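You operate a simulated robot arm through the tools that you are given. There is no shell and no other tool. Be economical: measure what you need, move in short steps, check, and stop when the job is done.

The job below is to be done with a simulated two-armed robot. You get a single attempt, and the scene is never put back.

TASK
Open the cupboard door, put the tray on the packing bench top away on the cupboard shelf and shut the door again. Pick up the card that says "capstowell" from the packing bench top with one hand, pass it to the other hand and put it on the top of pallet twenty-six. Open the upper bench drawer, take the grey small box from the inside of the upper bench drawer and leave it on the silver plate on the top of the rod bench, then shut the drawer. Put the tent card marked "limits" from the top of pallet twenty-six on the washer seventeen lid top and the tent card labelled "pass" on the top of the short bench. Do these in any order. Set down upright: tent card.

It is judged by the outcome, as a careful person would: the job done as asked, and still so three seconds after it is handed in. It fails if anything else is knocked over, pushed out of place, dropped, spilled or broken. Lids that push on must go on centred and level and be pressed home; caps that screw on are set level and turned clockwise until they are tight.

THE ROBOT
Two 7-joint arms with two-finger parallel grippers on one trunk, on a base that drives. Base frame: it is fixed to the floor where the robot stands at the start and does not move with it; the origin is under the middle of the robot, x ahead of it, y to its left, z up. Lengths are in m, angles in degrees, forces in N, time in s.
The left shoulder is at the start at [0.07, 0.13, 1.122], the right one opposite. With the tool pointing down near the work surface each hand reaches from about 0.1 to 0.46 m from the robot's upright axis, wherever it stands, measured 20 degrees to its own side. Places, roughly: card [-0.25, -4.5, 1]; cupboard door [0.3, -0.3, 0.4]; cupboard shelf [0.5, -0.4, 0.4]; plate [-2.25, -5.75, 0.75]; small box [0, -4.25, 0.75]; tent card [-1.25, 0.25, 0.75]; top of pallet twenty-six [-1.3, 0.3, 0.7]; top of the short bench [0.5, -0.4, 0.8]; tray (15x10x3 cm) [-0.2, -4.4, 0.8]; upper bench drawer [0, -4.3, 0.7]; washer seventeen lid top [-3.7, 3.7, 0.9]. Payload 1.57 kg a hand.
The TCP of each hand is the grasp point between the finger pads, 0.03 m short of the fingertips. In the tool frame z runs along the fingers and y along their closing line. The gripper opens to 0.08 m. The fingers are 0.017 m wide and 0.012 m thick; the gripper's body (0.04 by 0.082 m) begins 0.08 m behind the TCP.
Orientation is that of the tool frame in the base frame, as a unit quaternion [w, x, y, z]. With the fingers straight down and closing along the base's y, the tool's x points along the base's -x, its y along +y and its z along -z.

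THE INTERFACE
- The arms move only by the tool play_rows. It takes "left_series", "right_series" or both (then of equal length, played together; a hand with none holds still); each is a list of rows, each a list of 3 entries, a list of its own where there are three numbers: the turn, a rotation vector about the tool's x, y, z in units of 90 degrees (1.0 is 90 degrees), then the shift along the tool's x, y, z in units of 100 mm (1.0 is 100 mm), then the opening in per cent of the stroke, from 0 (shut) to 100 (fully open). In form: [[[ax, ay, az], [tx, ty, tz], gripper], ...]. A call has 1 to 8 rows; each row is the pose to reach, as a shift and turn from the pose commanded when the call began, along the tool's axes at that moment. A call with a number of a shift or a turn outside -1 to 1 is refused whole. Rows are played at 5 a second. More than 0.05 m and 8.6 degrees between two rows, or a gripper value outside its range, and nothing of the call is played. A pose out of reach is approached as far as the arm can. The call stops where the force on the tool passes 40 N (or 10 N more than at its start, if that is more) or the arm is blocked; 0.2 s more then pass. The fingers move at their own pace (about 0.108 m/s each) and stop on an object; they squeeze with about 42 N. The grip force told is the motor's: it shows also when the fingers shut on nothing. Time passes only in rows, and 0.2 s behind the last, so rows that repeat a pose let the fingers close. It gives the time, the measured TCP pose, the force on the tool (base axes), the opening and the grip force at its end, in the units of the frame above (readings bear some noise), with the torque about the TCP (base axes, N m) and any sound that the robot's microphone picked up.
- Cameras (640 x 400 px; columns grow to the right, rows downward): "scene" is now at [0.0541, -0.0573, 1.3087]; the picture's right is [-1.00, -0.07, 0.00], its down [-0.07, 0.93, -0.36] and it looks along [0.03, -0.36, -0.93] (base axes); focal length 295 px, centre (320, 200). "left" rides on the left gripper at [0.072, 0.007, -0.122] in its tool frame; the picture's right is [-0.09, 1.00, 0.00], its down [-0.84, -0.08, -0.54] and it looks along [-0.54, -0.05, 0.84] (tool axes); focal length 238 px, centre (320, 200). "right" rides on the right gripper at [0.072, -0.007, -0.122] in its tool frame; the picture's right is [0.09, 1.00, 0.00], its down [-0.84, 0.08, -0.54] and it looks along [-0.54, 0.05, 0.84] (tool axes); focal length 238 px, centre (320, 200). There is no depth. A picture from a camera that has moved, and an enlarged one, comes with that camera's place and axes in the base frame and with its lens.
- snapshot(camera): a new picture of that camera. No time passes.
- move_column(by): slides the trunk up (or, below 0, down) by that many m; the arms and the scene camera ride with it, the base frame stays. It gives what a move gives, with no picture.
- roll_base(legs): drives the robot by 1 to 6 legs, each [ahead, left, turn to the left] in m, m and degrees, along the robot's own axes; the way and the turn of a leg run together, so that a leg with both is an arc; at most 1.5 m and 180 degrees a leg. The arms and the cameras ride along, it lands a little off, and it stops where it bumps. It gives what a move gives.
- turn_head(pan, tilt): turns the head with the scene camera to pan (to the left, within 86 degrees either way) and tilt (down, from -29 to 69), counted from straight ahead of the robot. It gives what a move gives.
- inspect(camera, box): a new picture of the part [left, top, right, bottom] of that camera's present view, enlarged. No time passes.
- job_done(): hands the job in; it is judged then, once.

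Go step by step. Nothing tells you exact positions but the pictures and the camera data: compare them with the known pose of the tool, close in by small moves and look again before you grip or let go. The budget is 217 turns and 228 pictures, counting those below and the enlarged ones. Unless the task says otherwise, let go and move clear before handing in.

The tools are called after "Request:" as name(argument=value, ...) on one line, values as JSON. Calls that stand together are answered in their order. play_rows: Moves the arms, as the interface text tells. Its arguments: {"type":"object","properties":{"left_series":{"type":"array"},"right_series":{"type":"array"}},"required":[]} The other tools are called the same way: move_column (by) slides the trunk up or down; roll_base (legs) drives the base; turn_head (pan, tilt) turns the head that bears the scene camera; snapshot (camera) takes a picture; inspect (camera, box) takes an enlarged picture of a part of a camera's view; job_done () hands the job in.

At the start:

```text
clock: 0.0
left_ee_pos: [0.2774, -0.0022, 0.8383]
left_ee_rot: [0.0, 0.0, 1.0, 0.001]
left_contact_force: [0.2, 0.1, 1.2]
left_moment: [0.0, -0.01, 0.01]
left_opening: 0.0798
left_finger_force: 0.1
right_ee_pos: [0.1705, -0.2189, 0.763]
right_ee_rot: [0.001, -0.001, 1.0, 0.0]
right_contact_force: [0.0, 0.3, 0.1]
right_moment: [-0.01, 0.0, 0.0]
right_opening: 0.0798
right_finger_force: 0.1
trunk travel left (down, up): [-0.76, 0.18]
robot x, y, heading: [0.0017, 0.0001, 0.1]
head pan, tilt: [-85.9, 68.8]
```

scene: 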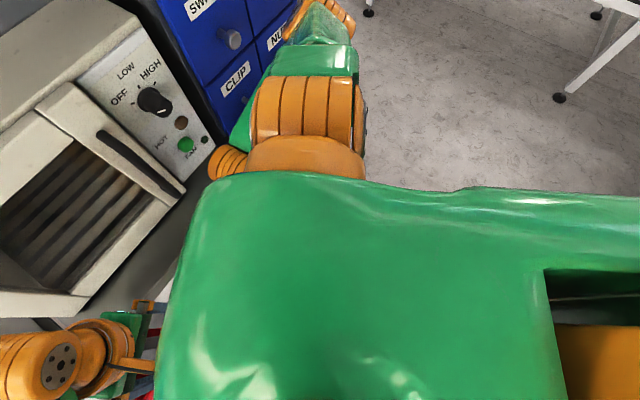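
right: 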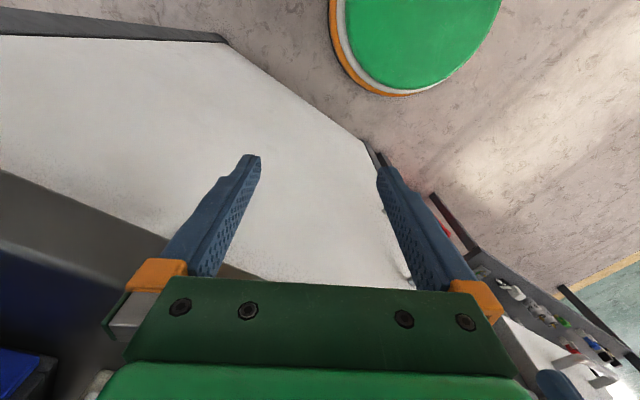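
left: 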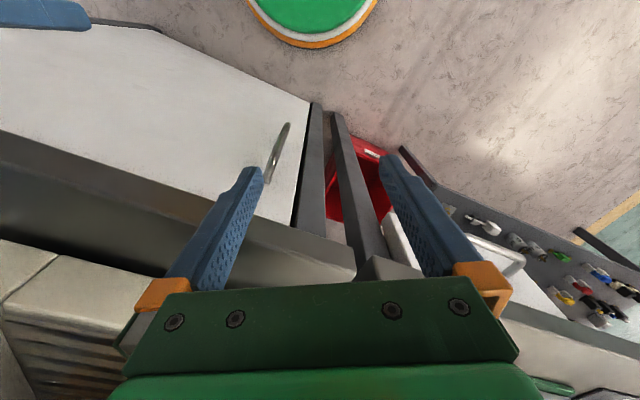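

I start by looking around from the start place with the head.

Request:
turn_head(pan=-40, tilt=40)

Request:
snapshot(camera="scene")

Request:
turn_head(pan=30, tilt=30)

Request:
snapshot(camera="scene")

Request:
turn_head(pan=-85, tilt=15)

Request:
snapshot(camera="scene")

```text
clock: 1.1
left_ee_pos: [0.2769, -0.0019, 0.8377]
left_ee_rot: [-0.001, 0.001, 1.0, 0.0]
left_contact_force: [-0.8, -0.3, 0.8]
left_moment: [-0.01, 0.0, 0.0]
left_opening: 0.0802
left_finger_force: 0.2
right_ee_pos: [0.1708, -0.2177, 0.7629]
right_ee_rot: [0.001, 0.0, 1.0, 0.0]
right_contact_force: [-0.7, -0.2, 0.0]
right_moment: [0.01, 0.0, 0.01]
right_opening: 0.08
right_finger_force: 0.1
trunk travel left (down, up): [-0.76, 0.18]
robot x, y, heading: [0.0006, 0.0018, 0.3]
head pan, tilt: [-40.0, 40.0]
```

```text
224 pictures are left
camera scene: at [0.1151, -0.0562, 1.3447], right [-0.64, -0.77, 0.0], down [-0.49, 0.41, -0.77], along [0.59, -0.49, -0.64], focal length 295 px, centre (320, 200)
```

scene: 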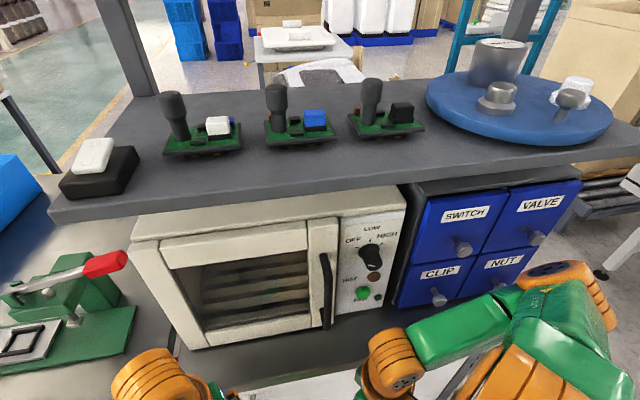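

```text
clock: 2.5
left_ee_pos: [0.2767, -0.002, 0.8386]
left_ee_rot: [0.0, 0.0, 1.0, 0.0]
left_contact_force: [-0.3, -0.3, 0.1]
left_moment: [-0.06, 0.0, 0.01]
left_opening: 0.0801
left_finger_force: 0.0
right_ee_pos: [0.1711, -0.2184, 0.7627]
right_ee_rot: [0.0, -0.001, 1.0, 0.0]
right_contact_force: [0.2, 0.8, -0.1]
right_moment: [-0.02, -0.01, -0.02]
right_opening: 0.0798
right_finger_force: 0.0
trunk travel left (down, up): [-0.76, 0.18]
robot x, y, heading: [0.0021, -0.0006, 0.2]
head pan, tilt: [30.0, 30.0]
```

```text
223 pictures are left
camera scene: at [0.1285, 0.0436, 1.3601], right [0.5, -0.87, 0.0], down [-0.43, -0.25, -0.87], along [0.75, 0.43, -0.5], focal length 295 px, centre (320, 200)
```

scene: 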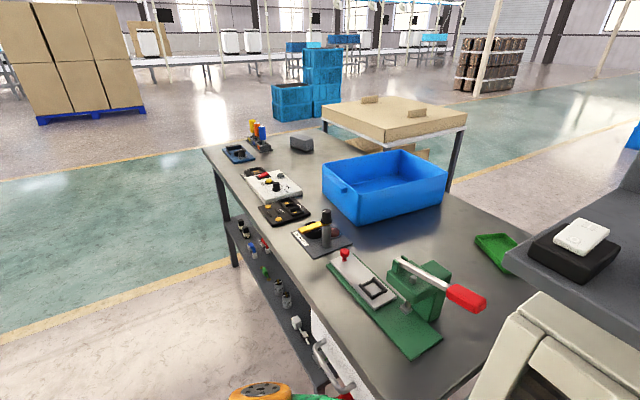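

```text
clock: 4.5
left_ee_pos: [0.2788, -0.002, 0.8395]
left_ee_rot: [0.0, 0.001, 1.0, 0.0]
left_contact_force: [-0.5, 0.2, 0.8]
left_moment: [0.01, -0.01, -0.01]
left_opening: 0.0799
left_finger_force: 0.2
right_ee_pos: [0.171, -0.2188, 0.7631]
right_ee_rot: [0.0, -0.001, 1.0, 0.0]
right_contact_force: [-0.8, 0.3, -0.4]
right_moment: [0.01, -0.02, 0.0]
right_opening: 0.0799
right_finger_force: 0.0
trunk travel left (down, up): [-0.76, 0.18]
robot x, y, heading: [-0.0007, -0.0001, -0.1]
head pan, tilt: [-85.0, 15.0]
```

```text
222 pictures are left
camera scene: at [0.0583, -0.0946, 1.3843], right [-1.0, -0.09, 0.0], down [-0.02, 0.26, -0.97], along [0.08, -0.96, -0.26], focal length 295 px, centre (320, 200)
```

scene: 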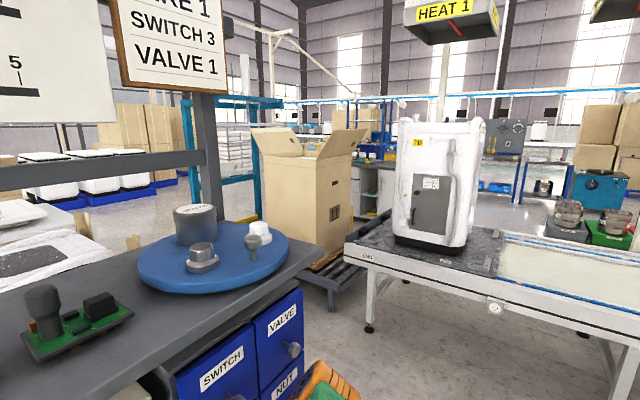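

I see the bench with the oven ahead; the cupboard must be below it. I back off a little and turn to see the pallet and rest of the room.

Request:
roll_base(legs=[[-0.35, 0, 0], [0, 0, 120]])

Request:
turn_head(pan=60, tilt=20)

Request:
snapshot(camera="scene")

Request:
turn_head(pan=0, tilt=20)

Request:
snapshot(camera="scene")

```text
clock: 11.8
left_ee_pos: [-0.4919, 0.239, 0.8379]
left_ee_rot: [0.0, 0.869, -0.494, 0.0]
left_contact_force: [1.0, 0.3, 1.0]
left_moment: [-0.02, -0.01, 0.02]
left_opening: 0.0799
left_finger_force: 0.0
right_ee_pos: [-0.2496, 0.2604, 0.7634]
right_ee_rot: [0.0, 0.87, -0.493, 0.0]
right_contact_force: [0.7, 0.3, -0.1]
right_moment: [-0.01, 0.01, -0.03]
right_opening: 0.08
right_finger_force: 0.1
trunk travel left (down, up): [-0.76, 0.18]
robot x, y, heading: [-0.3491, 0.0041, 120.9]
head pan, tilt: [-85.0, 15.0]
```

```text
clock: 14.1
left_ee_pos: [-0.4908, 0.2393, 0.8384]
left_ee_rot: [0.0, 0.87, -0.493, -0.001]
left_contact_force: [0.4, -0.2, 0.1]
left_moment: [0.0, 0.0, 0.01]
left_opening: 0.0801
left_finger_force: 0.0
right_ee_pos: [-0.2499, 0.2595, 0.7634]
right_ee_rot: [0.0, 0.87, -0.493, 0.001]
right_contact_force: [-0.2, -0.2, 0.0]
right_moment: [-0.02, -0.02, 0.0]
right_opening: 0.08
right_finger_force: 0.1
trunk travel left (down, up): [-0.76, 0.18]
robot x, y, heading: [-0.352, 0.0031, 120.6]
head pan, tilt: [60.0, 20.0]
```

```text
221 pictures are left
camera scene: at [-0.4691, 0.0408, 1.3762], right [-0.01, 1.0, 0.0], down [0.34, 0.0, -0.94], along [-0.94, -0.01, -0.34], focal length 295 px, centre (320, 200)
```

scene: 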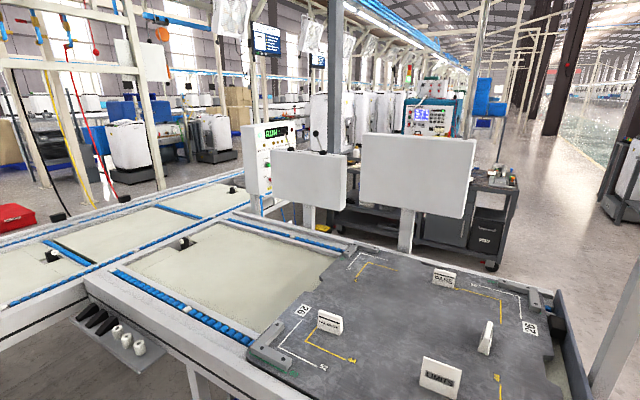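

```text
clock: 15.4
left_ee_pos: [-0.4911, 0.239, 0.8386]
left_ee_rot: [0.0, 0.87, -0.493, 0.001]
left_contact_force: [0.6, 1.2, -0.6]
left_moment: [-0.02, 0.02, 0.0]
left_opening: 0.08
left_finger_force: 0.1
right_ee_pos: [-0.2513, 0.2586, 0.7632]
right_ee_rot: [0.0, 0.87, -0.494, 0.0]
right_contact_force: [0.2, -0.5, -0.4]
right_moment: [-0.04, -0.03, 0.01]
right_opening: 0.0801
right_finger_force: 0.1
trunk travel left (down, up): [-0.76, 0.18]
robot x, y, heading: [-0.3489, 0.0034, 120.7]
head pan, tilt: [0.0, 20.0]
```

```text
220 pictures are left
camera scene: at [-0.4238, 0.122, 1.3762], right [0.86, 0.51, 0.0], down [0.18, -0.29, -0.94], along [-0.48, 0.81, -0.34], focal length 295 px, centre (320, 200)
```

scene: 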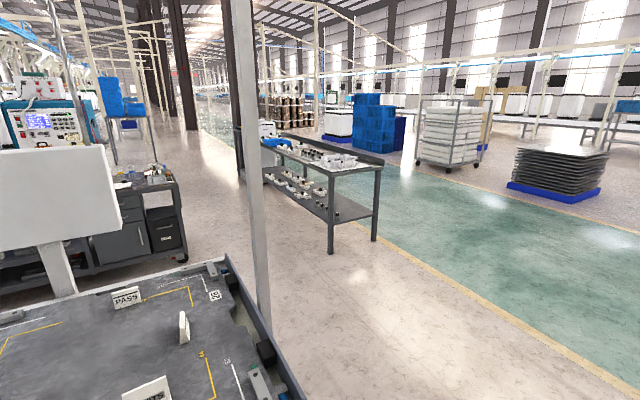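

Pallet twenty-six is visible with four tent cards. I enlarge them.

Request:
turn_head(pan=55, tilt=40)

Request:
snapshot(camera="scene")

Request:
inspect(camera="scene", box=[280, 80, 520, 260])

```text
clock: 16.6
left_ee_pos: [-0.4905, 0.2396, 0.8393]
left_ee_rot: [0.0, 0.87, -0.493, 0.001]
left_contact_force: [-0.3, 1.0, -0.4]
left_moment: [-0.02, -0.01, 0.0]
left_opening: 0.0797
left_finger_force: 0.0
right_ee_pos: [-0.2494, 0.2594, 0.7634]
right_ee_rot: [0.0, 0.87, -0.493, 0.0]
right_contact_force: [-0.9, 0.9, -0.5]
right_moment: [0.01, -0.02, -0.01]
right_opening: 0.08
right_finger_force: 0.1
trunk travel left (down, up): [-0.76, 0.18]
robot x, y, heading: [-0.3509, 0.0001, 120.9]
head pan, tilt: [55.0, 40.0]
```

```text
219 pictures are left
camera scene: at [-0.4608, 0.0484, 1.3448], right [0.07, 1.0, 0.0], down [0.64, -0.05, -0.77], along [-0.76, 0.06, -0.64], focal length 295 px, centre (320, 200)
```

scene: 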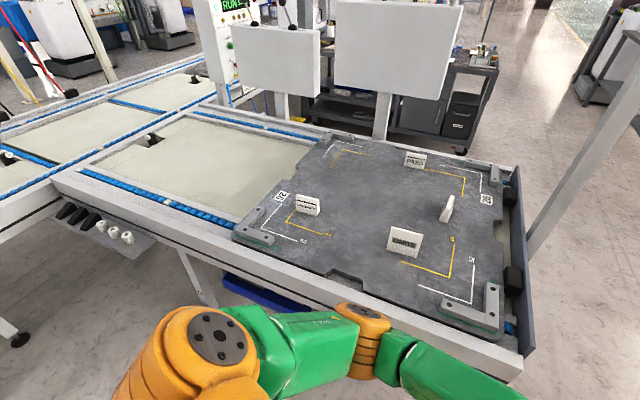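

```text
2.22 times, centred on (400, 170) of scene
camera zoom: at [-0.4608, 0.0484, 1.3448], right [0.07, 1.0, 0.0], down [0.64, -0.05, -0.77], along [-0.76, 0.06, -0.64], focal length 656 px, centre (142, 267)
```

zoom: 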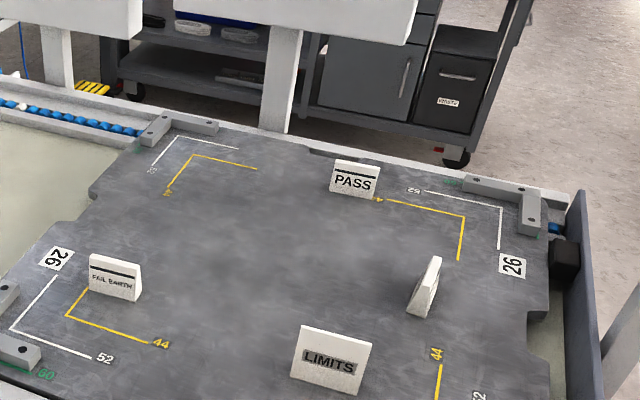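

The pallet is turned about 60°; LIMITS at about (-0.97, 0.33), PASS at about (-1.39, 0.50). Before handling them I look at the short bench and cupboard.

Request:
roll_base(legs=[[0, 0, -160]])

Request:
turn_head(pan=0, tilt=35)

Request:
snapshot(camera="scene")

```text
clock: 23.6
left_ee_pos: [-0.14, -0.1791, 0.8383]
left_ee_rot: [-0.001, 0.341, 0.94, 0.0]
left_contact_force: [0.4, -0.2, -0.1]
left_moment: [0.01, 0.01, 0.0]
left_opening: 0.0798
left_finger_force: 0.0
right_ee_pos: [-0.358, -0.2762, 0.7633]
right_ee_rot: [0.0, 0.341, 0.94, 0.0]
right_contact_force: [0.5, -0.2, -0.7]
right_moment: [-0.01, -0.02, 0.0]
right_opening: 0.0803
right_finger_force: 0.0
trunk travel left (down, up): [-0.76, 0.18]
robot x, y, heading: [-0.3497, 0.0013, -39.8]
head pan, tilt: [55.0, 40.0]
```

```text
clock: 24.8
left_ee_pos: [-0.1393, -0.1788, 0.8386]
left_ee_rot: [0.0, 0.342, 0.94, 0.0]
left_contact_force: [0.3, -0.2, 0.8]
left_moment: [-0.01, -0.02, -0.01]
left_opening: 0.08
left_finger_force: 0.2
right_ee_pos: [-0.3592, -0.2763, 0.7636]
right_ee_rot: [-0.001, 0.342, 0.94, 0.0]
right_contact_force: [0.4, -0.5, 0.7]
right_moment: [0.0, 0.01, 0.02]
right_opening: 0.08
right_finger_force: 0.0
trunk travel left (down, up): [-0.76, 0.18]
robot x, y, heading: [-0.3504, 0.0002, -39.8]
head pan, tilt: [0.0, 35.0]
```

```text
217 pictures are left
camera scene: at [-0.2444, -0.0898, 1.3523], right [-0.64, -0.77, 0.0], down [-0.44, 0.37, -0.82], along [0.63, -0.53, -0.57], focal length 295 px, centre (320, 200)
```

scene: 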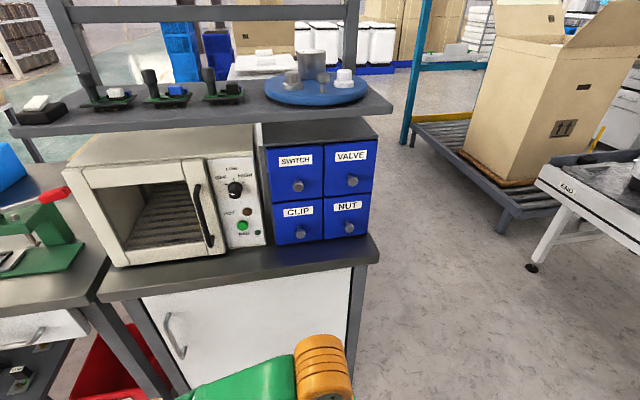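

The room is laid out on a 30° grid. The cupboard's handle is at its left side, and the free strip in front of the blue drawers suits the PASS card. Now I drive to the +y end of pallet twenty-six to reach the cards from there.

Request:
roll_base(legs=[[0, 0, -80.2], [-0.9, 0, 0], [0, -0.85, 0]])

Request:
snapshot(camera="scene")

```text
clock: 37.0
left_ee_pos: [-0.7887, 0.942, 0.8381]
left_ee_rot: [0.0, 0.859, 0.512, 0.0]
left_contact_force: [0.1, 0.5, 0.1]
left_moment: [-0.03, 0.03, 0.02]
left_opening: 0.08
left_finger_force: 0.0
right_ee_pos: [-0.928, 1.1398, 0.763]
right_ee_rot: [0.0, 0.858, 0.513, 0.0]
right_contact_force: [1.0, 0.4, -0.7]
right_moment: [0.01, 0.02, 0.0]
right_opening: 0.08
right_finger_force: 0.0
trunk travel left (down, up): [-0.76, 0.18]
robot x, y, heading: [-0.6519, 1.1856, -118.2]
head pan, tilt: [0.0, 35.0]
```

```text
216 pictures are left
camera scene: at [-0.7197, 1.0636, 1.3524], right [-0.88, 0.48, 0.0], down [0.27, 0.5, -0.82], along [-0.39, -0.72, -0.57], focal length 295 px, centre (320, 200)
```

scene: 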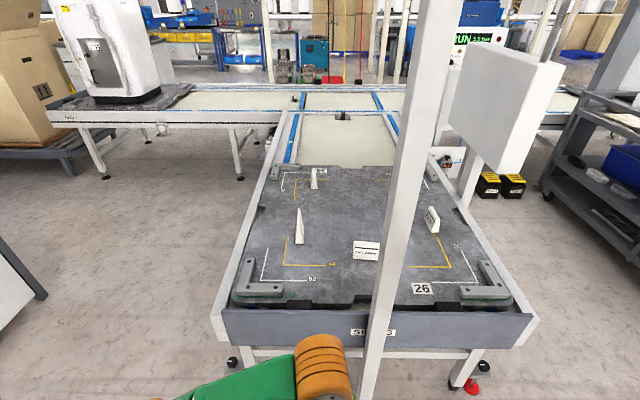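

A post stands in the middle of the end rail; PASS is to the right of it as seen from here. I shift right to see PASS from beyond the post and measure the post by parallax.

Request:
roll_base(legs=[[0, -0.4, -1.8]])

Request:
turn_head(pan=0, tilt=45)

Request:
snapshot(camera="scene")

```text
clock: 39.5
left_ee_pos: [-1.1482, 1.1454, 0.838]
left_ee_rot: [0.0, 0.867, 0.499, 0.0]
left_contact_force: [-0.7, -0.9, 0.0]
left_moment: [-0.04, -0.01, 0.01]
left_opening: 0.0798
left_finger_force: 0.0
right_ee_pos: [-1.2822, 1.3477, 0.764]
right_ee_rot: [-0.001, 0.866, 0.5, -0.001]
right_contact_force: [1.5, 0.3, -0.1]
right_moment: [0.0, 0.0, 0.01]
right_opening: 0.08
right_finger_force: 0.1
trunk travel left (down, up): [-0.76, 0.18]
robot x, y, heading: [-1.006, 1.3814, -120.3]
head pan, tilt: [0.0, 35.0]
```

```text
clock: 40.3
left_ee_pos: [-1.1478, 1.1458, 0.8387]
left_ee_rot: [0.001, 0.867, 0.498, 0.0]
left_contact_force: [0.8, -0.3, -0.3]
left_moment: [0.0, 0.0, 0.03]
left_opening: 0.08
left_finger_force: 0.1
right_ee_pos: [-1.2828, 1.3475, 0.7638]
right_ee_rot: [0.001, 0.867, 0.498, -0.001]
right_contact_force: [0.5, 0.7, 0.2]
right_moment: [-0.01, -0.02, -0.01]
right_opening: 0.0799
right_finger_force: 0.0
trunk travel left (down, up): [-0.76, 0.18]
robot x, y, heading: [-1.0086, 1.3855, -120.2]
head pan, tilt: [0.0, 45.0]
```

```text
215 pictures are left
camera scene: at [-1.074, 1.2702, 1.3376], right [-0.86, 0.5, 0.0], down [0.36, 0.61, -0.71], along [-0.36, -0.61, -0.71], focal length 295 px, centre (320, 200)
```

scene: 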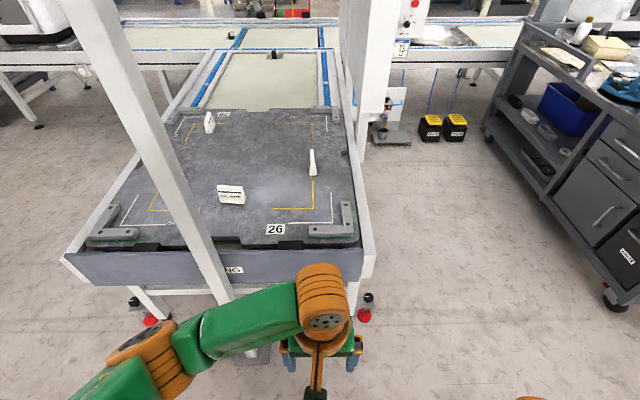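

PASS is at about a=-1.53 (0.26 beyond the end rail's inner side); the pallet top is about z 0.655. I lower the trunk and try out a forward-tilted reach of the left hand here in free air.

Request:
move_column(by=-0.22)

Request:
play_rows(left_series=[[[0, -0.09, 0], [0, 0, -0.15], 100], [[0, -0.18, 0], [-0.1, 0, -0.3], 100], [[0, -0.27, 0], [-0.2, 0, -0.5], 100], [[0, -0.36, 0], [-0.4, 0, -0.7], 100], [[0, -0.45, 0], [-0.6, 0, -0.8], 100], [[0, -0.54, 0], [-0.8, 0, -0.9], 100], [[0, -0.54, 0], [-1, 0, -1], 100]], right_series=[[[0, 0, 0], [0, 0, -0.15], 100], [[0, 0, 0], [0, 0, -0.3], 100], [[0, 0, 0], [0, 0, -0.5], 100], [[0, 0, 0], [0, 0, -0.7], 100], [[0, 0, 0], [0, 0, -0.8], 100], [[0, 0, 0], [0, 0, -0.9], 100], [[0, 0, 0], [0, 0, -1], 100]])

```text
clock: 42.6
left_ee_pos: [-1.1477, 1.146, 0.6176]
left_ee_rot: [0.001, 0.867, 0.498, 0.0]
left_contact_force: [-1.1, -0.1, 0.3]
left_moment: [-0.01, -0.02, 0.0]
left_opening: 0.0799
left_finger_force: 0.0
right_ee_pos: [-1.2823, 1.3471, 0.5429]
right_ee_rot: [0.0, 0.867, 0.499, 0.0]
right_contact_force: [0.0, -0.6, 0.3]
right_moment: [0.0, 0.01, -0.01]
right_opening: 0.0798
right_finger_force: 0.1
trunk travel left (down, up): [-0.54, 0.4]
robot x, y, heading: [-1.0069, 1.3856, -120.2]
head pan, tilt: [0.0, 45.0]
```

```text
clock: 44.2
left_ee_pos: [-1.199, 1.0601, 0.7178]
left_ee_rot: [0.204, 0.791, 0.454, -0.356]
left_contact_force: [1.0, 0.1, 0.5]
left_moment: [0.03, -0.03, -0.02]
left_opening: 0.0802
left_finger_force: 0.0
right_ee_pos: [-1.3187, 1.3144, 0.6134]
right_ee_rot: [-0.001, 0.866, 0.5, 0.0]
right_contact_force: [-0.1, 0.2, 0.3]
right_moment: [0.02, 0.0, 0.01]
right_opening: 0.0803
right_finger_force: 0.1
right hand out of reach, approached as far as the arm can: row 2, 3, 4, 5, 6, 7
trunk travel left (down, up): [-0.54, 0.4]
robot x, y, heading: [-1.0102, 1.3839, -120.3]
head pan, tilt: [0.0, 45.0]
```

The left hand tilts well; the right stays out to the side. I stretch the left hand further forward to learn its reach.

Request:
play_rows(left_series=[[[0, 0, 0], [-0.28, 0, 0.32], 100], [[0, 0, 0], [-0.56, 0, 0.65], 100], [[0, 0, 0], [-0.85, 0, 0.98], 100]])

Request:
play_rows(left_series=[[[0, 0, 0], [-0.28, 0, 0.32], 100], [[0, 0, 0], [-0.56, 0, 0.65], 100], [[0, 0, 0], [-0.85, 0, 0.98], 100]])

```text
clock: 45.0
left_ee_pos: [-1.2627, 0.9474, 0.7159]
left_ee_rot: [0.206, 0.791, 0.454, -0.355]
left_contact_force: [0.1, 0.4, 0.5]
left_moment: [-0.01, 0.0, -0.01]
left_opening: 0.0801
left_finger_force: 0.0
right_ee_pos: [-1.3176, 1.315, 0.6141]
right_ee_rot: [-0.001, 0.866, 0.499, 0.001]
right_contact_force: [-0.5, -0.6, -0.5]
right_moment: [0.0, -0.02, 0.0]
right_opening: 0.0801
right_finger_force: 0.0
trunk travel left (down, up): [-0.54, 0.4]
robot x, y, heading: [-1.0066, 1.3844, -120.3]
head pan, tilt: [0.0, 45.0]
```

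```text
clock: 45.8
left_ee_pos: [-1.3092, 0.8563, 0.7179]
left_ee_rot: [0.204, 0.791, 0.453, -0.357]
left_contact_force: [-0.7, -0.1, -0.5]
left_moment: [-0.01, 0.03, -0.02]
left_opening: 0.0799
left_finger_force: 0.1
left hand out of reach, approached as far as the arm can: row 3
right_ee_pos: [-1.3182, 1.3142, 0.6142]
right_ee_rot: [0.0, 0.867, 0.499, 0.0]
right_contact_force: [-0.1, -0.3, -0.9]
right_moment: [-0.03, 0.0, 0.01]
right_opening: 0.0799
right_finger_force: 0.2
trunk travel left (down, up): [-0.54, 0.4]
robot x, y, heading: [-1.0087, 1.3844, -120.0]
head pan, tilt: [0.0, 45.0]
```

Reach is 0.61 m tilted. I retract the hand a bit, and drive closer to the end rail.

Request:
play_rows(left_series=[[[0, 0, 0], [0, 0, -0.33], 100], [[0, 0, 0], [0, 0, -0.66], 100], [[0, 0, 0], [0, 0, -1], 100]])

Request:
roll_base(legs=[[0, -0.045, 0], [0.26, 0, 0]])

Request:
turn_head(pan=0, tilt=40)

Request:
snapshot(camera="scene")

Request:
snapshot(camera="left")

```text
clock: 46.6
left_ee_pos: [-1.2698, 0.9228, 0.7825]
left_ee_rot: [0.205, 0.791, 0.454, -0.356]
left_contact_force: [0.2, -0.1, 1.0]
left_moment: [0.01, 0.01, -0.02]
left_opening: 0.0802
left_finger_force: 0.0
right_ee_pos: [-1.318, 1.3157, 0.6128]
right_ee_rot: [-0.001, 0.867, 0.499, 0.001]
right_contact_force: [0.5, 0.2, -0.2]
right_moment: [-0.03, -0.01, -0.02]
right_opening: 0.08
right_finger_force: 0.0
trunk travel left (down, up): [-0.54, 0.4]
robot x, y, heading: [-1.0044, 1.3861, -120.0]
head pan, tilt: [0.0, 45.0]
```

```text
clock: 49.0
left_ee_pos: [-1.4419, 0.7232, 0.7818]
left_ee_rot: [0.205, 0.791, 0.452, -0.356]
left_contact_force: [-0.2, -0.1, -0.4]
left_moment: [0.01, 0.01, 0.01]
left_opening: 0.0803
left_finger_force: 0.1
right_ee_pos: [-1.487, 1.1168, 0.6136]
right_ee_rot: [0.0, 0.868, 0.496, 0.001]
right_contact_force: [0.1, 0.1, -0.3]
right_moment: [0.0, 0.0, -0.04]
right_opening: 0.0801
right_finger_force: 0.1
trunk travel left (down, up): [-0.54, 0.4]
robot x, y, heading: [-1.1796, 1.1843, -120.5]
head pan, tilt: [0.0, 45.0]
```

```text
clock: 49.6
left_ee_pos: [-1.4415, 0.7229, 0.7829]
left_ee_rot: [0.205, 0.791, 0.453, -0.357]
left_contact_force: [0.2, -0.1, 0.0]
left_moment: [-0.02, 0.0, 0.03]
left_opening: 0.08
left_finger_force: 0.0
right_ee_pos: [-1.4877, 1.1171, 0.6144]
right_ee_rot: [0.0, 0.868, 0.497, 0.001]
right_contact_force: [0.1, 0.4, -0.4]
right_moment: [0.02, -0.01, 0.0]
right_opening: 0.0802
right_finger_force: 0.1
trunk travel left (down, up): [-0.54, 0.4]
robot x, y, heading: [-1.1727, 1.1843, -120.5]
head pan, tilt: [0.0, 40.0]
```

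```text
214 pictures are left
camera scene: at [-1.2454, 1.067, 1.1248], right [-0.86, 0.51, 0.0], down [0.33, 0.55, -0.77], along [-0.39, -0.66, -0.64], focal length 295 px, centre (320, 200)
```

scene: 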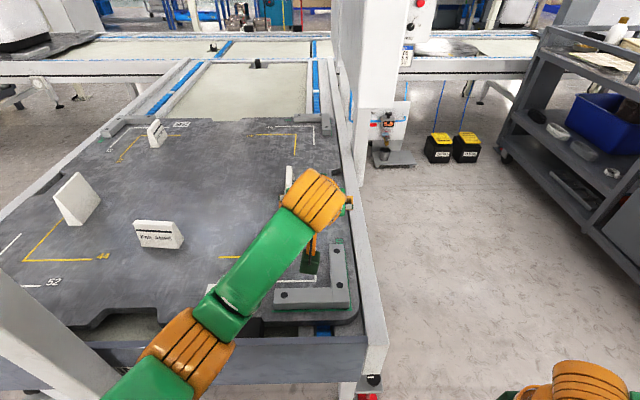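

```text
213 pictures are left
camera left: at [-1.3645, 0.8401, 0.8085], right [0.83, -0.56, 0.07], down [-0.14, -0.09, 0.99], along [-0.54, -0.83, -0.15], focal length 238 px, centre (320, 200)
```

left: 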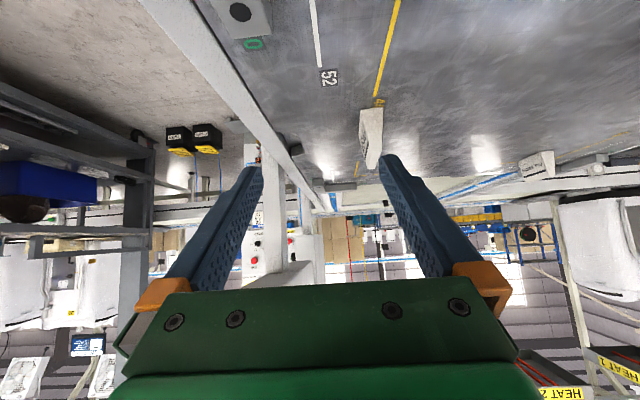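

PASS is seen edge-on: its middle lies near a=-1.545, b=-0.265, height about 0.07. I align sideways, then drive 0.1 m nearer.

Request:
play_rows(left_series=[[[0, 0, 0], [0, 0.33, 0], 100], [[0, 0, 0], [0, 0.65, 0], 100]])

Request:
roll_base(legs=[[0.1, 0, 0]])

Request:
snapshot(camera="left")

```text
clock: 50.2
left_ee_pos: [-1.3852, 0.6915, 0.7833]
left_ee_rot: [0.204, 0.791, 0.452, -0.357]
left_contact_force: [0.2, -0.4, 0.0]
left_moment: [-0.01, 0.02, 0.0]
left_opening: 0.0798
left_finger_force: 0.2
right_ee_pos: [-1.4874, 1.1164, 0.6131]
right_ee_rot: [-0.001, 0.868, 0.497, 0.0]
right_contact_force: [0.1, 0.2, 0.7]
right_moment: [0.0, -0.02, 0.03]
right_opening: 0.08
right_finger_force: 0.0
trunk travel left (down, up): [-0.54, 0.4]
robot x, y, heading: [-1.1788, 1.1868, -120.4]
head pan, tilt: [0.0, 40.0]
```

```text
clock: 51.4
left_ee_pos: [-1.4391, 0.602, 0.7814]
left_ee_rot: [0.205, 0.791, 0.453, -0.355]
left_contact_force: [-0.2, -1.0, -0.7]
left_moment: [0.0, 0.0, 0.0]
left_opening: 0.08
left_finger_force: 0.1
right_ee_pos: [-1.5404, 1.0285, 0.6146]
right_ee_rot: [-0.001, 0.868, 0.497, 0.001]
right_contact_force: [-0.5, -0.8, 0.0]
right_moment: [-0.01, 0.02, 0.01]
right_opening: 0.0801
right_finger_force: 0.1
trunk travel left (down, up): [-0.54, 0.4]
robot x, y, heading: [-1.2285, 1.0946, -120.6]
head pan, tilt: [0.0, 40.0]
```

```text
212 pictures are left
camera left: at [-1.362, 0.7198, 0.809], right [0.83, -0.56, 0.07], down [-0.14, -0.09, 0.99], along [-0.54, -0.83, -0.15], focal length 238 px, centre (320, 200)
```

left: 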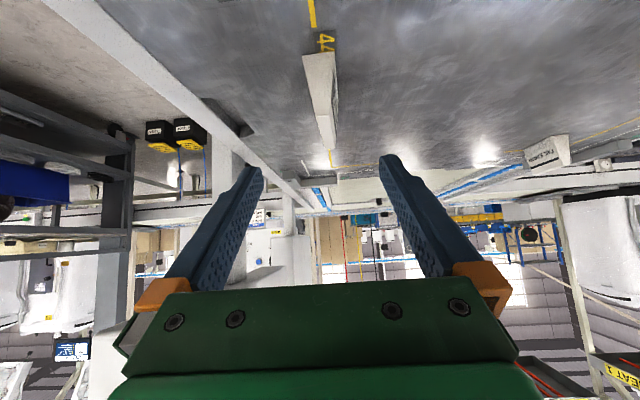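

The card sits centred between the fingers; I advance along the tool.

Request:
play_rows(left_series=[[[0, 0, 0], [0.08, 0, 0.33], 100], [[0, 0, 0], [0.16, 0, 0.65], 100], [[0, 0, 0], [0.24, 0, 0.95], 100]])

Request:
snapshot(camera="left")

```text
clock: 52.2
left_ee_pos: [-1.465, 0.555, 0.7024]
left_ee_rot: [0.204, 0.792, 0.451, -0.358]
left_contact_force: [0.4, 0.2, -1.1]
left_moment: [0.01, 0.0, 0.01]
left_opening: 0.0799
left_finger_force: 0.0
right_ee_pos: [-1.5386, 1.0274, 0.6135]
right_ee_rot: [0.0, 0.868, 0.497, 0.0]
right_contact_force: [0.1, 0.3, -0.5]
right_moment: [-0.03, -0.02, 0.0]
right_opening: 0.0802
right_finger_force: 0.1
trunk travel left (down, up): [-0.54, 0.4]
robot x, y, heading: [-1.2277, 1.0961, -120.2]
head pan, tilt: [0.0, 40.0]
```

```text
211 pictures are left
camera left: at [-1.3885, 0.6723, 0.7284], right [0.83, -0.56, 0.07], down [-0.14, -0.09, 0.99], along [-0.54, -0.83, -0.15], focal length 238 px, centre (320, 200)
```

left: 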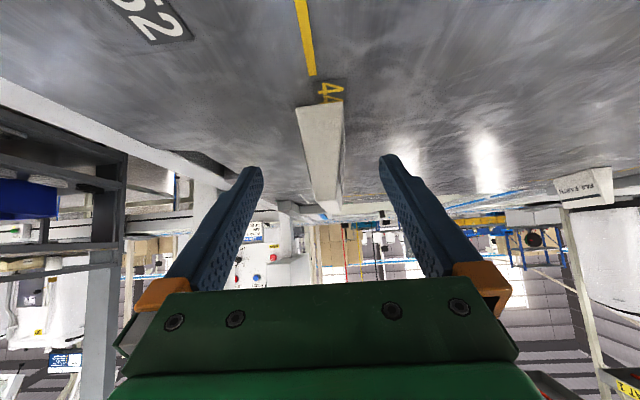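

The card's near end is just behind the TCP; I need about 3.5 cm more depth, so I drive forward a little, then close.

Request:
roll_base(legs=[[0.035, 0, 0]])

Request:
snapshot(camera="left")

```text
clock: 53.0
left_ee_pos: [-1.4829, 0.526, 0.7023]
left_ee_rot: [0.205, 0.791, 0.453, -0.357]
left_contact_force: [0.0, -0.2, -0.6]
left_moment: [0.02, -0.02, -0.01]
left_opening: 0.0802
left_finger_force: 0.1
right_ee_pos: [-1.5562, 0.9988, 0.614]
right_ee_rot: [0.0, 0.868, 0.497, 0.0]
right_contact_force: [0.4, -0.4, 0.3]
right_moment: [0.02, -0.03, -0.03]
right_opening: 0.08
right_finger_force: 0.0
trunk travel left (down, up): [-0.54, 0.4]
robot x, y, heading: [-1.2482, 1.0674, -120.5]
head pan, tilt: [0.0, 40.0]
```

```text
210 pictures are left
camera left: at [-1.4061, 0.6427, 0.729], right [0.83, -0.56, 0.07], down [-0.14, -0.09, 0.99], along [-0.54, -0.83, -0.15], focal length 238 px, centre (320, 200)
```

left: 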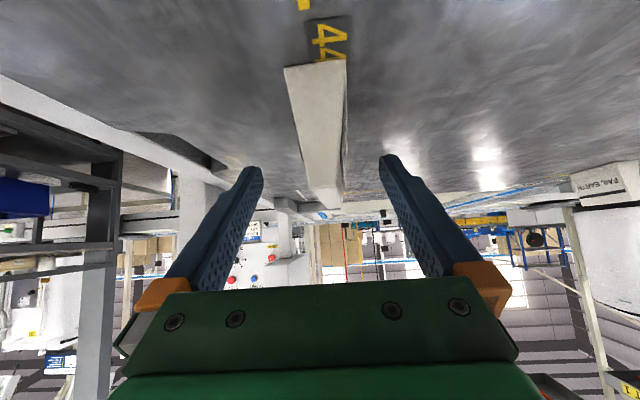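

Now I close on the PASS card and lift it a little.

Request:
play_rows(left_series=[[[0, 0, 0], [0, 0, 0], 0], [[0, 0, 0], [0, 0, 0], 0], [[0, 0, 0], [0, 0, 0], 0]])

Request:
play_rows(left_series=[[[0, 0, 0], [-0.2, 0, -0.17], 0], [[0, 0, 0], [-0.4, 0, -0.35], 0], [[0, 0, 0], [-0.6, 0, -0.52], 0]])

Request:
snapshot(camera="left")

```text
clock: 53.8
left_ee_pos: [-1.484, 0.5253, 0.7045]
left_ee_rot: [0.205, 0.791, 0.453, -0.356]
left_contact_force: [0.0, 0.9, 1.3]
left_moment: [-0.01, -0.01, -0.05]
left_opening: 0.02
left_finger_force: 33.4
right_ee_pos: [-1.5558, 0.9979, 0.6136]
right_ee_rot: [-0.001, 0.868, 0.497, 0.001]
right_contact_force: [0.0, 0.6, 0.4]
right_moment: [0.02, 0.02, -0.03]
right_opening: 0.0799
right_finger_force: 0.1
trunk travel left (down, up): [-0.54, 0.4]
robot x, y, heading: [-1.2454, 1.0668, -120.4]
head pan, tilt: [0.0, 40.0]
```

```text
clock: 54.6
left_ee_pos: [-1.4838, 0.5267, 0.7842]
left_ee_rot: [0.205, 0.791, 0.452, -0.357]
left_contact_force: [0.6, -0.7, -0.1]
left_moment: [0.01, -0.02, -0.02]
left_opening: 0.0201
left_finger_force: 33.9
right_ee_pos: [-1.5574, 0.9983, 0.6132]
right_ee_rot: [0.0, 0.868, 0.496, 0.001]
right_contact_force: [0.0, 0.2, 0.1]
right_moment: [0.01, -0.02, -0.04]
right_opening: 0.08
right_finger_force: 0.0
trunk travel left (down, up): [-0.54, 0.4]
robot x, y, heading: [-1.2475, 1.0623, -120.3]
head pan, tilt: [0.0, 40.0]
```

```text
209 pictures are left
camera left: at [-1.4069, 0.6432, 0.8093], right [0.83, -0.56, 0.07], down [-0.14, -0.09, 0.99], along [-0.54, -0.83, -0.15], focal length 238 px, centre (320, 200)
```

left: 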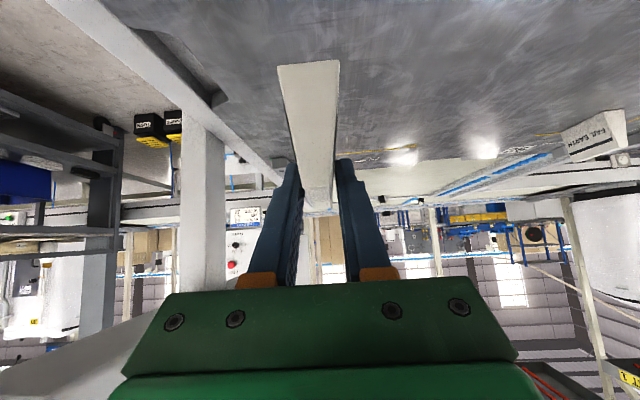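

PASS is in hand. I lift, back off well away from the post, then move across to the other side of the post for LIMITS.

Request:
play_rows(left_series=[[[0, 0, 0], [-0.3, 0, -0.26], 0]])

Request:
roll_base(legs=[[-0.66, 0, 0], [0, 0.66, 0.4]])

Request:
play_rows(left_series=[[[0, 0, 0], [0, 0.1, -0.33], 0], [[0, 0, 0], [0, 0.2, -0.66], 0], [[0, 0, 0], [0.1, 0.4, -1], 0], [[0, 0, 0], [0.4, 0.6, -1], 0], [[0, 0, 0], [0.5, 0.7, -1], 0], [[0, 0, 0], [0.5, 0.7, -1], 0]], right_series=[[[0, -0.09, 0], [-0.15, 0, 0], 100], [[0, -0.18, 0], [-0.3, 0.15, 0], 100], [[0, -0.27, 0], [-0.5, 0.3, 0], 100], [[0, -0.36, 0], [-0.7, 0.45, -0.1], 100], [[0, -0.45, 0], [-0.9, 0.6, -0.3], 100], [[0, -0.54, 0], [-1, 0.7, -0.5], 100]])

Request:
snapshot(camera="scene")

```text
clock: 55.0
left_ee_pos: [-1.4842, 0.5258, 0.8226]
left_ee_rot: [0.206, 0.791, 0.453, -0.357]
left_contact_force: [0.3, 0.4, -0.2]
left_moment: [-0.01, 0.0, -0.01]
left_opening: 0.0202
left_finger_force: 34.1
right_ee_pos: [-1.557, 0.9987, 0.613]
right_ee_rot: [0.001, 0.868, 0.497, 0.001]
right_contact_force: [-0.1, 0.2, 0.2]
right_moment: [-0.02, 0.01, -0.04]
right_opening: 0.0801
right_finger_force: 0.1
trunk travel left (down, up): [-0.54, 0.4]
robot x, y, heading: [-1.2436, 1.0686, -120.5]
head pan, tilt: [0.0, 40.0]
```

```text
clock: 62.1
left_ee_pos: [-0.5587, 0.7641, 0.8217]
left_ee_rot: [0.206, 0.79, 0.455, -0.356]
left_contact_force: [-0.1, 0.3, -0.7]
left_moment: [0.02, 0.0, 0.02]
left_opening: 0.0197
left_finger_force: 33.5
right_ee_pos: [-0.6345, 1.2365, 0.6126]
right_ee_rot: [0.0, 0.867, 0.499, 0.001]
right_contact_force: [-0.2, 0.0, -0.3]
right_moment: [0.03, -0.03, 0.02]
right_opening: 0.0799
right_finger_force: 0.0
trunk travel left (down, up): [-0.54, 0.4]
robot x, y, heading: [-0.3249, 1.3057, -120.1]
head pan, tilt: [0.0, 40.0]
```

```text
clock: 63.5
left_ee_pos: [-0.442, 0.8219, 0.851]
left_ee_rot: [0.205, 0.79, 0.455, -0.356]
left_contact_force: [0.1, -0.2, -1.5]
left_moment: [0.0, 0.01, 0.02]
left_opening: 0.02
left_finger_force: 33.7
right_ee_pos: [-0.6311, 1.0908, 0.6331]
right_ee_rot: [0.206, 0.79, 0.455, -0.356]
right_contact_force: [-0.1, -0.8, -0.7]
right_moment: [0.02, 0.01, 0.01]
right_opening: 0.08
right_finger_force: 0.1
right hand out of reach, approached as far as the arm can: row 1, 2, 3, 4, 5, 6
trunk travel left (down, up): [-0.54, 0.4]
robot x, y, heading: [-0.3239, 1.306, -120.1]
head pan, tilt: [0.0, 40.0]
```

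```text
208 pictures are left
camera scene: at [-0.3917, 1.1875, 1.1248], right [-0.86, 0.5, 0.0], down [0.32, 0.56, -0.77], along [-0.39, -0.66, -0.64], focal length 295 px, centre (320, 200)
```

scene: 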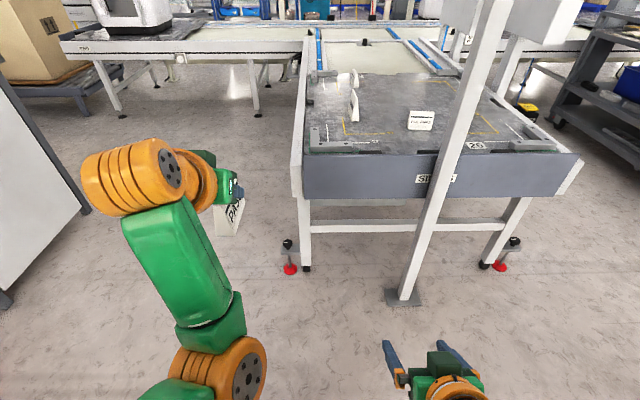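

LIMITS near end is at about a=-1.06, b=-0.19. I raise the right hand (tilted) and then drive in left of the post.

Request:
play_rows(right_series=[[[0, 0, 0], [-0.33, 0.1, 0], 100], [[0, 0, 0], [-0.66, 0.2, 0], 100], [[0, 0, 0], [-1, 0.35, -0.1], 100]])

Request:
play_rows(right_series=[[[0, 0, 0], [-0.33, 0.1, 0], 100], [[0, 0, 0], [-0.66, 0.2, 0], 100], [[0, 0, 0], [-1, 0.35, -0.1], 100]])

```text
clock: 64.3
left_ee_pos: [-0.4426, 0.8204, 0.8505]
left_ee_rot: [0.205, 0.79, 0.455, -0.355]
left_contact_force: [-0.7, -0.6, -1.6]
left_moment: [0.01, -0.03, 0.0]
left_opening: 0.0202
left_finger_force: 33.9
right_ee_pos: [-0.6286, 1.0215, 0.7135]
right_ee_rot: [0.203, 0.791, 0.456, -0.355]
right_contact_force: [-0.3, 0.1, -0.2]
right_moment: [0.0, -0.01, -0.05]
right_opening: 0.0798
right_finger_force: 0.0
trunk travel left (down, up): [-0.54, 0.4]
robot x, y, heading: [-0.3273, 1.3059, -120.3]
head pan, tilt: [0.0, 40.0]
```

```text
clock: 65.1
left_ee_pos: [-0.4437, 0.8211, 0.8522]
left_ee_rot: [0.205, 0.791, 0.454, -0.356]
left_contact_force: [-0.1, 0.2, -1.0]
left_moment: [-0.01, 0.02, 0.02]
left_opening: 0.02
left_finger_force: 34.0
right_ee_pos: [-0.6293, 0.9536, 0.7965]
right_ee_rot: [0.204, 0.791, 0.455, -0.356]
right_contact_force: [-0.3, -0.4, 0.0]
right_moment: [0.0, -0.02, 0.01]
right_opening: 0.08
right_finger_force: 0.0
trunk travel left (down, up): [-0.54, 0.4]
robot x, y, heading: [-0.3225, 1.3045, -120.2]
head pan, tilt: [0.0, 40.0]
```

Request:
roll_base(legs=[[0, -0.042, 0], [0.62, 0, 0]])

Request:
snapshot(camera="right")

Request:
snapshot(camera="scene")

```text
clock: 69.1
left_ee_pos: [-0.7892, 0.3014, 0.8509]
left_ee_rot: [0.206, 0.789, 0.457, -0.355]
left_contact_force: [0.1, -0.4, -0.3]
left_moment: [-0.01, 0.0, 0.02]
left_opening: 0.0198
left_finger_force: 33.9
right_ee_pos: [-0.978, 0.4332, 0.7966]
right_ee_rot: [0.206, 0.789, 0.457, -0.356]
right_contact_force: [0.1, 0.3, 0.4]
right_moment: [0.04, -0.05, -0.03]
right_opening: 0.08
right_finger_force: 0.0
trunk travel left (down, up): [-0.54, 0.4]
robot x, y, heading: [-0.6696, 0.7884, -120.0]
head pan, tilt: [0.0, 40.0]
```

```text
207 pictures are left
camera right: at [-0.9141, 0.5569, 0.8246], right [0.89, -0.44, -0.07], down [-0.01, -0.17, 0.99], along [-0.45, -0.88, -0.15], focal length 238 px, centre (320, 200)
```

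right: 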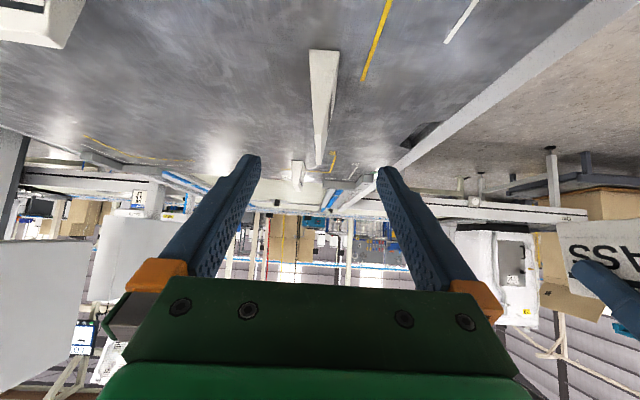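

```text
206 pictures are left
camera scene: at [-0.7404, 0.6675, 1.1247], right [-0.87, 0.5, 0.0], down [0.32, 0.56, -0.77], along [-0.38, -0.66, -0.64], focal length 295 px, centre (320, 200)
```

scene: 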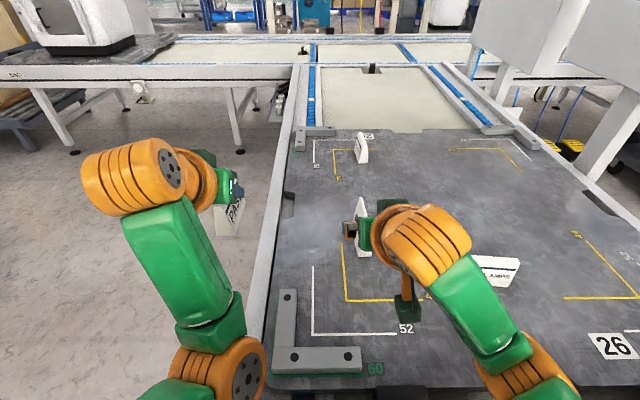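

LIMITS is aligned with the right hand. I advance along the tool 0.133 m in two calls, checking between.

Request:
play_rows(right_series=[[[0, 0, 0], [0.02, 0, 0.33], 100], [[0, 0, 0], [0.04, 0, 0.66], 100], [[0, 0, 0], [0.05, 0, 0.9], 100]])

Request:
snapshot(camera="right")

```text
clock: 69.9
left_ee_pos: [-0.7891, 0.2996, 0.8509]
left_ee_rot: [0.206, 0.789, 0.457, -0.355]
left_contact_force: [-0.7, -0.5, -0.5]
left_moment: [0.04, 0.0, 0.02]
left_opening: 0.0202
left_finger_force: 33.6
right_ee_pos: [-1.0092, 0.3761, 0.7327]
right_ee_rot: [0.207, 0.788, 0.458, -0.355]
right_contact_force: [-0.3, -0.2, -0.1]
right_moment: [0.01, -0.01, 0.0]
right_opening: 0.0802
right_finger_force: 0.0
trunk travel left (down, up): [-0.54, 0.4]
robot x, y, heading: [-0.6762, 0.7859, -120.0]
head pan, tilt: [0.0, 40.0]
```

```text
205 pictures are left
camera right: at [-0.9463, 0.5, 0.7611], right [0.89, -0.44, -0.07], down [-0.01, -0.17, 0.99], along [-0.45, -0.88, -0.15], focal length 238 px, centre (320, 200)
```

right: 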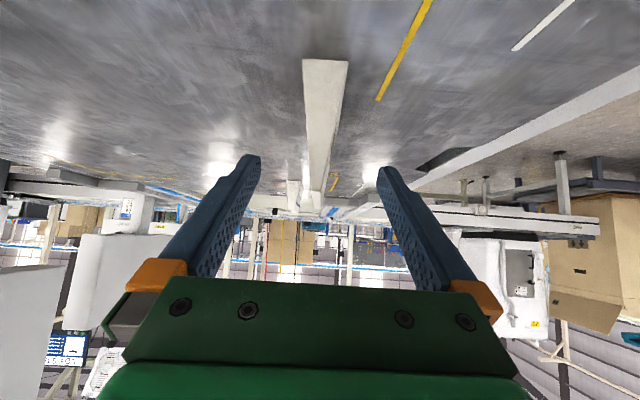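

Request:
play_rows(right_series=[[[0, 0, 0], [-0.03, 0, 0.26], 100], [[0, 0, 0], [-0.06, 0, 0.5], 100], [[0, 0, 0], [-0.06, 0, 0.5], 0], [[0, 0, 0], [-0.06, 0, 0.5], 0], [[0, 0, 0], [-0.06, 0, 0.5], 0]])

Request:
play_rows(right_series=[[[0, 0, 0], [-0.3, 0, -0.26], 0], [[0, 0, 0], [-0.6, 0, -0.52], 0], [[0, 0, 0], [-0.9, 0, -0.78], 0]])

Request:
snapshot(camera="right")

```text
clock: 71.1
left_ee_pos: [-0.7891, 0.301, 0.8497]
left_ee_rot: [0.206, 0.79, 0.456, -0.355]
left_contact_force: [-0.4, 0.3, -1.2]
left_moment: [-0.02, 0.02, 0.0]
left_opening: 0.02
left_finger_force: 33.6
right_ee_pos: [-1.0301, 0.3411, 0.7049]
right_ee_rot: [0.205, 0.789, 0.457, -0.355]
right_contact_force: [0.4, 0.4, -0.8]
right_moment: [-0.03, 0.03, 0.01]
right_opening: 0.0195
right_finger_force: 34.0
trunk travel left (down, up): [-0.54, 0.4]
robot x, y, heading: [-0.6754, 0.7876, -119.8]
head pan, tilt: [0.0, 40.0]
```

```text
clock: 71.9
left_ee_pos: [-0.7887, 0.3018, 0.8501]
left_ee_rot: [0.205, 0.789, 0.456, -0.356]
left_contact_force: [0.8, 0.6, 0.1]
left_moment: [-0.01, -0.01, 0.01]
left_opening: 0.0199
left_finger_force: 33.8
right_ee_pos: [-1.0286, 0.3396, 0.8247]
right_ee_rot: [0.206, 0.789, 0.457, -0.355]
right_contact_force: [-0.2, 0.8, -0.1]
right_moment: [-0.01, -0.02, 0.01]
right_opening: 0.0195
right_finger_force: 33.3
trunk travel left (down, up): [-0.54, 0.4]
robot x, y, heading: [-0.6731, 0.7875, -119.9]
head pan, tilt: [0.0, 40.0]
```

```text
204 pictures are left
camera right: at [-0.9655, 0.4639, 0.8522], right [0.89, -0.44, -0.07], down [-0.01, -0.17, 0.99], along [-0.45, -0.88, -0.15], focal length 238 px, centre (320, 200)
```

right: 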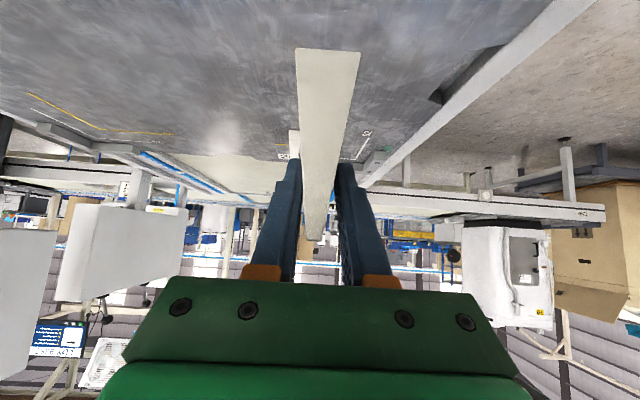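

Both tent cards are in hand (the fourth reads AMPS). I back out, draw the hands in and drive to the aisle in front of the short bench for measuring.

Request:
roll_base(legs=[[-0.5, 0, 0], [0, 0.68, 0]])

Request:
play_rows(left_series=[[[0, 0, 0], [0.2, 0, -0.3], 0], [[0, 0, 0], [0.4, 0, -0.45], 0], [[0, 0, 0], [0.4, 0, -0.45], 0]], right_series=[[[0, 0, 0], [0.28, 0, -0.32], 0], [[0, 0, 0], [0.56, 0, -0.65], 0], [[0, 0, 0], [0.85, 0, -0.98], 0]])

Request:
roll_base(legs=[[0.9, 0, 0], [0, 0, 120], [0, -0.25, 30]])

Request:
snapshot(camera="scene")

```text
clock: 78.1
left_ee_pos: [0.0442, 0.3994, 0.8509]
left_ee_rot: [0.206, 0.789, 0.458, -0.355]
left_contact_force: [-0.3, 0.6, 0.8]
left_moment: [-0.05, 0.0, -0.01]
left_opening: 0.0195
left_finger_force: 33.8
right_ee_pos: [-0.1957, 0.4377, 0.825]
right_ee_rot: [0.206, 0.789, 0.457, -0.355]
right_contact_force: [-0.1, -0.7, -0.9]
right_moment: [-0.03, -0.03, 0.03]
right_opening: 0.0196
right_finger_force: 33.0
trunk travel left (down, up): [-0.54, 0.4]
robot x, y, heading: [0.1581, 0.8869, -120.0]
head pan, tilt: [0.0, 40.0]
```

```text
clock: 78.9
left_ee_pos: [0.0565, 0.4195, 0.8199]
left_ee_rot: [0.214, 0.786, 0.459, -0.355]
left_contact_force: [-0.3, 0.2, 0.7]
left_moment: [0.01, -0.03, 0.04]
left_opening: 0.0195
left_finger_force: 33.7
left hand out of reach, approached as far as the arm can: row 1, 2, 3
right_ee_pos: [-0.1484, 0.5421, 0.8201]
right_ee_rot: [0.202, 0.788, 0.449, -0.37]
right_contact_force: [0.9, -0.9, -1.1]
right_moment: [0.01, -0.01, 0.01]
right_opening: 0.0192
right_finger_force: 33.5
right hand out of reach, approached as far as the arm can: row 3
trunk travel left (down, up): [-0.54, 0.4]
robot x, y, heading: [0.161, 0.8851, -119.8]
head pan, tilt: [0.0, 40.0]
```

```text
clock: 90.0
left_ee_pos: [0.1096, 0.2252, 0.819]
left_ee_rot: [0.396, -0.231, 0.882, 0.11]
left_contact_force: [-0.2, -0.6, -0.8]
left_moment: [0.01, -0.01, -0.01]
left_opening: 0.0195
left_finger_force: 33.8
right_ee_pos: [0.22, 0.0138, 0.8142]
right_ee_rot: [0.406, -0.223, 0.882, 0.089]
right_contact_force: [0.6, 0.6, -0.4]
right_moment: [-0.01, 0.01, 0.0]
right_opening: 0.0192
right_finger_force: 33.3
trunk travel left (down, up): [-0.54, 0.4]
robot x, y, heading: [-0.218, -0.1204, 28.8]
head pan, tilt: [0.0, 40.0]
```

```text
203 pictures are left
camera scene: at [-0.1017, -0.056, 1.1248], right [0.48, -0.88, 0.0], down [-0.56, -0.31, -0.77], along [0.67, 0.37, -0.64], focal length 295 px, centre (320, 200)
```

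scene: 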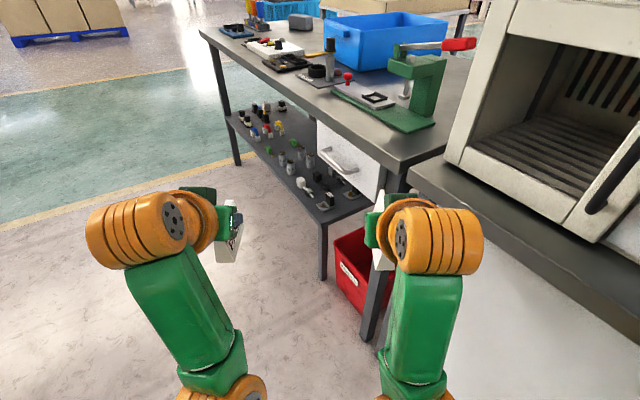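

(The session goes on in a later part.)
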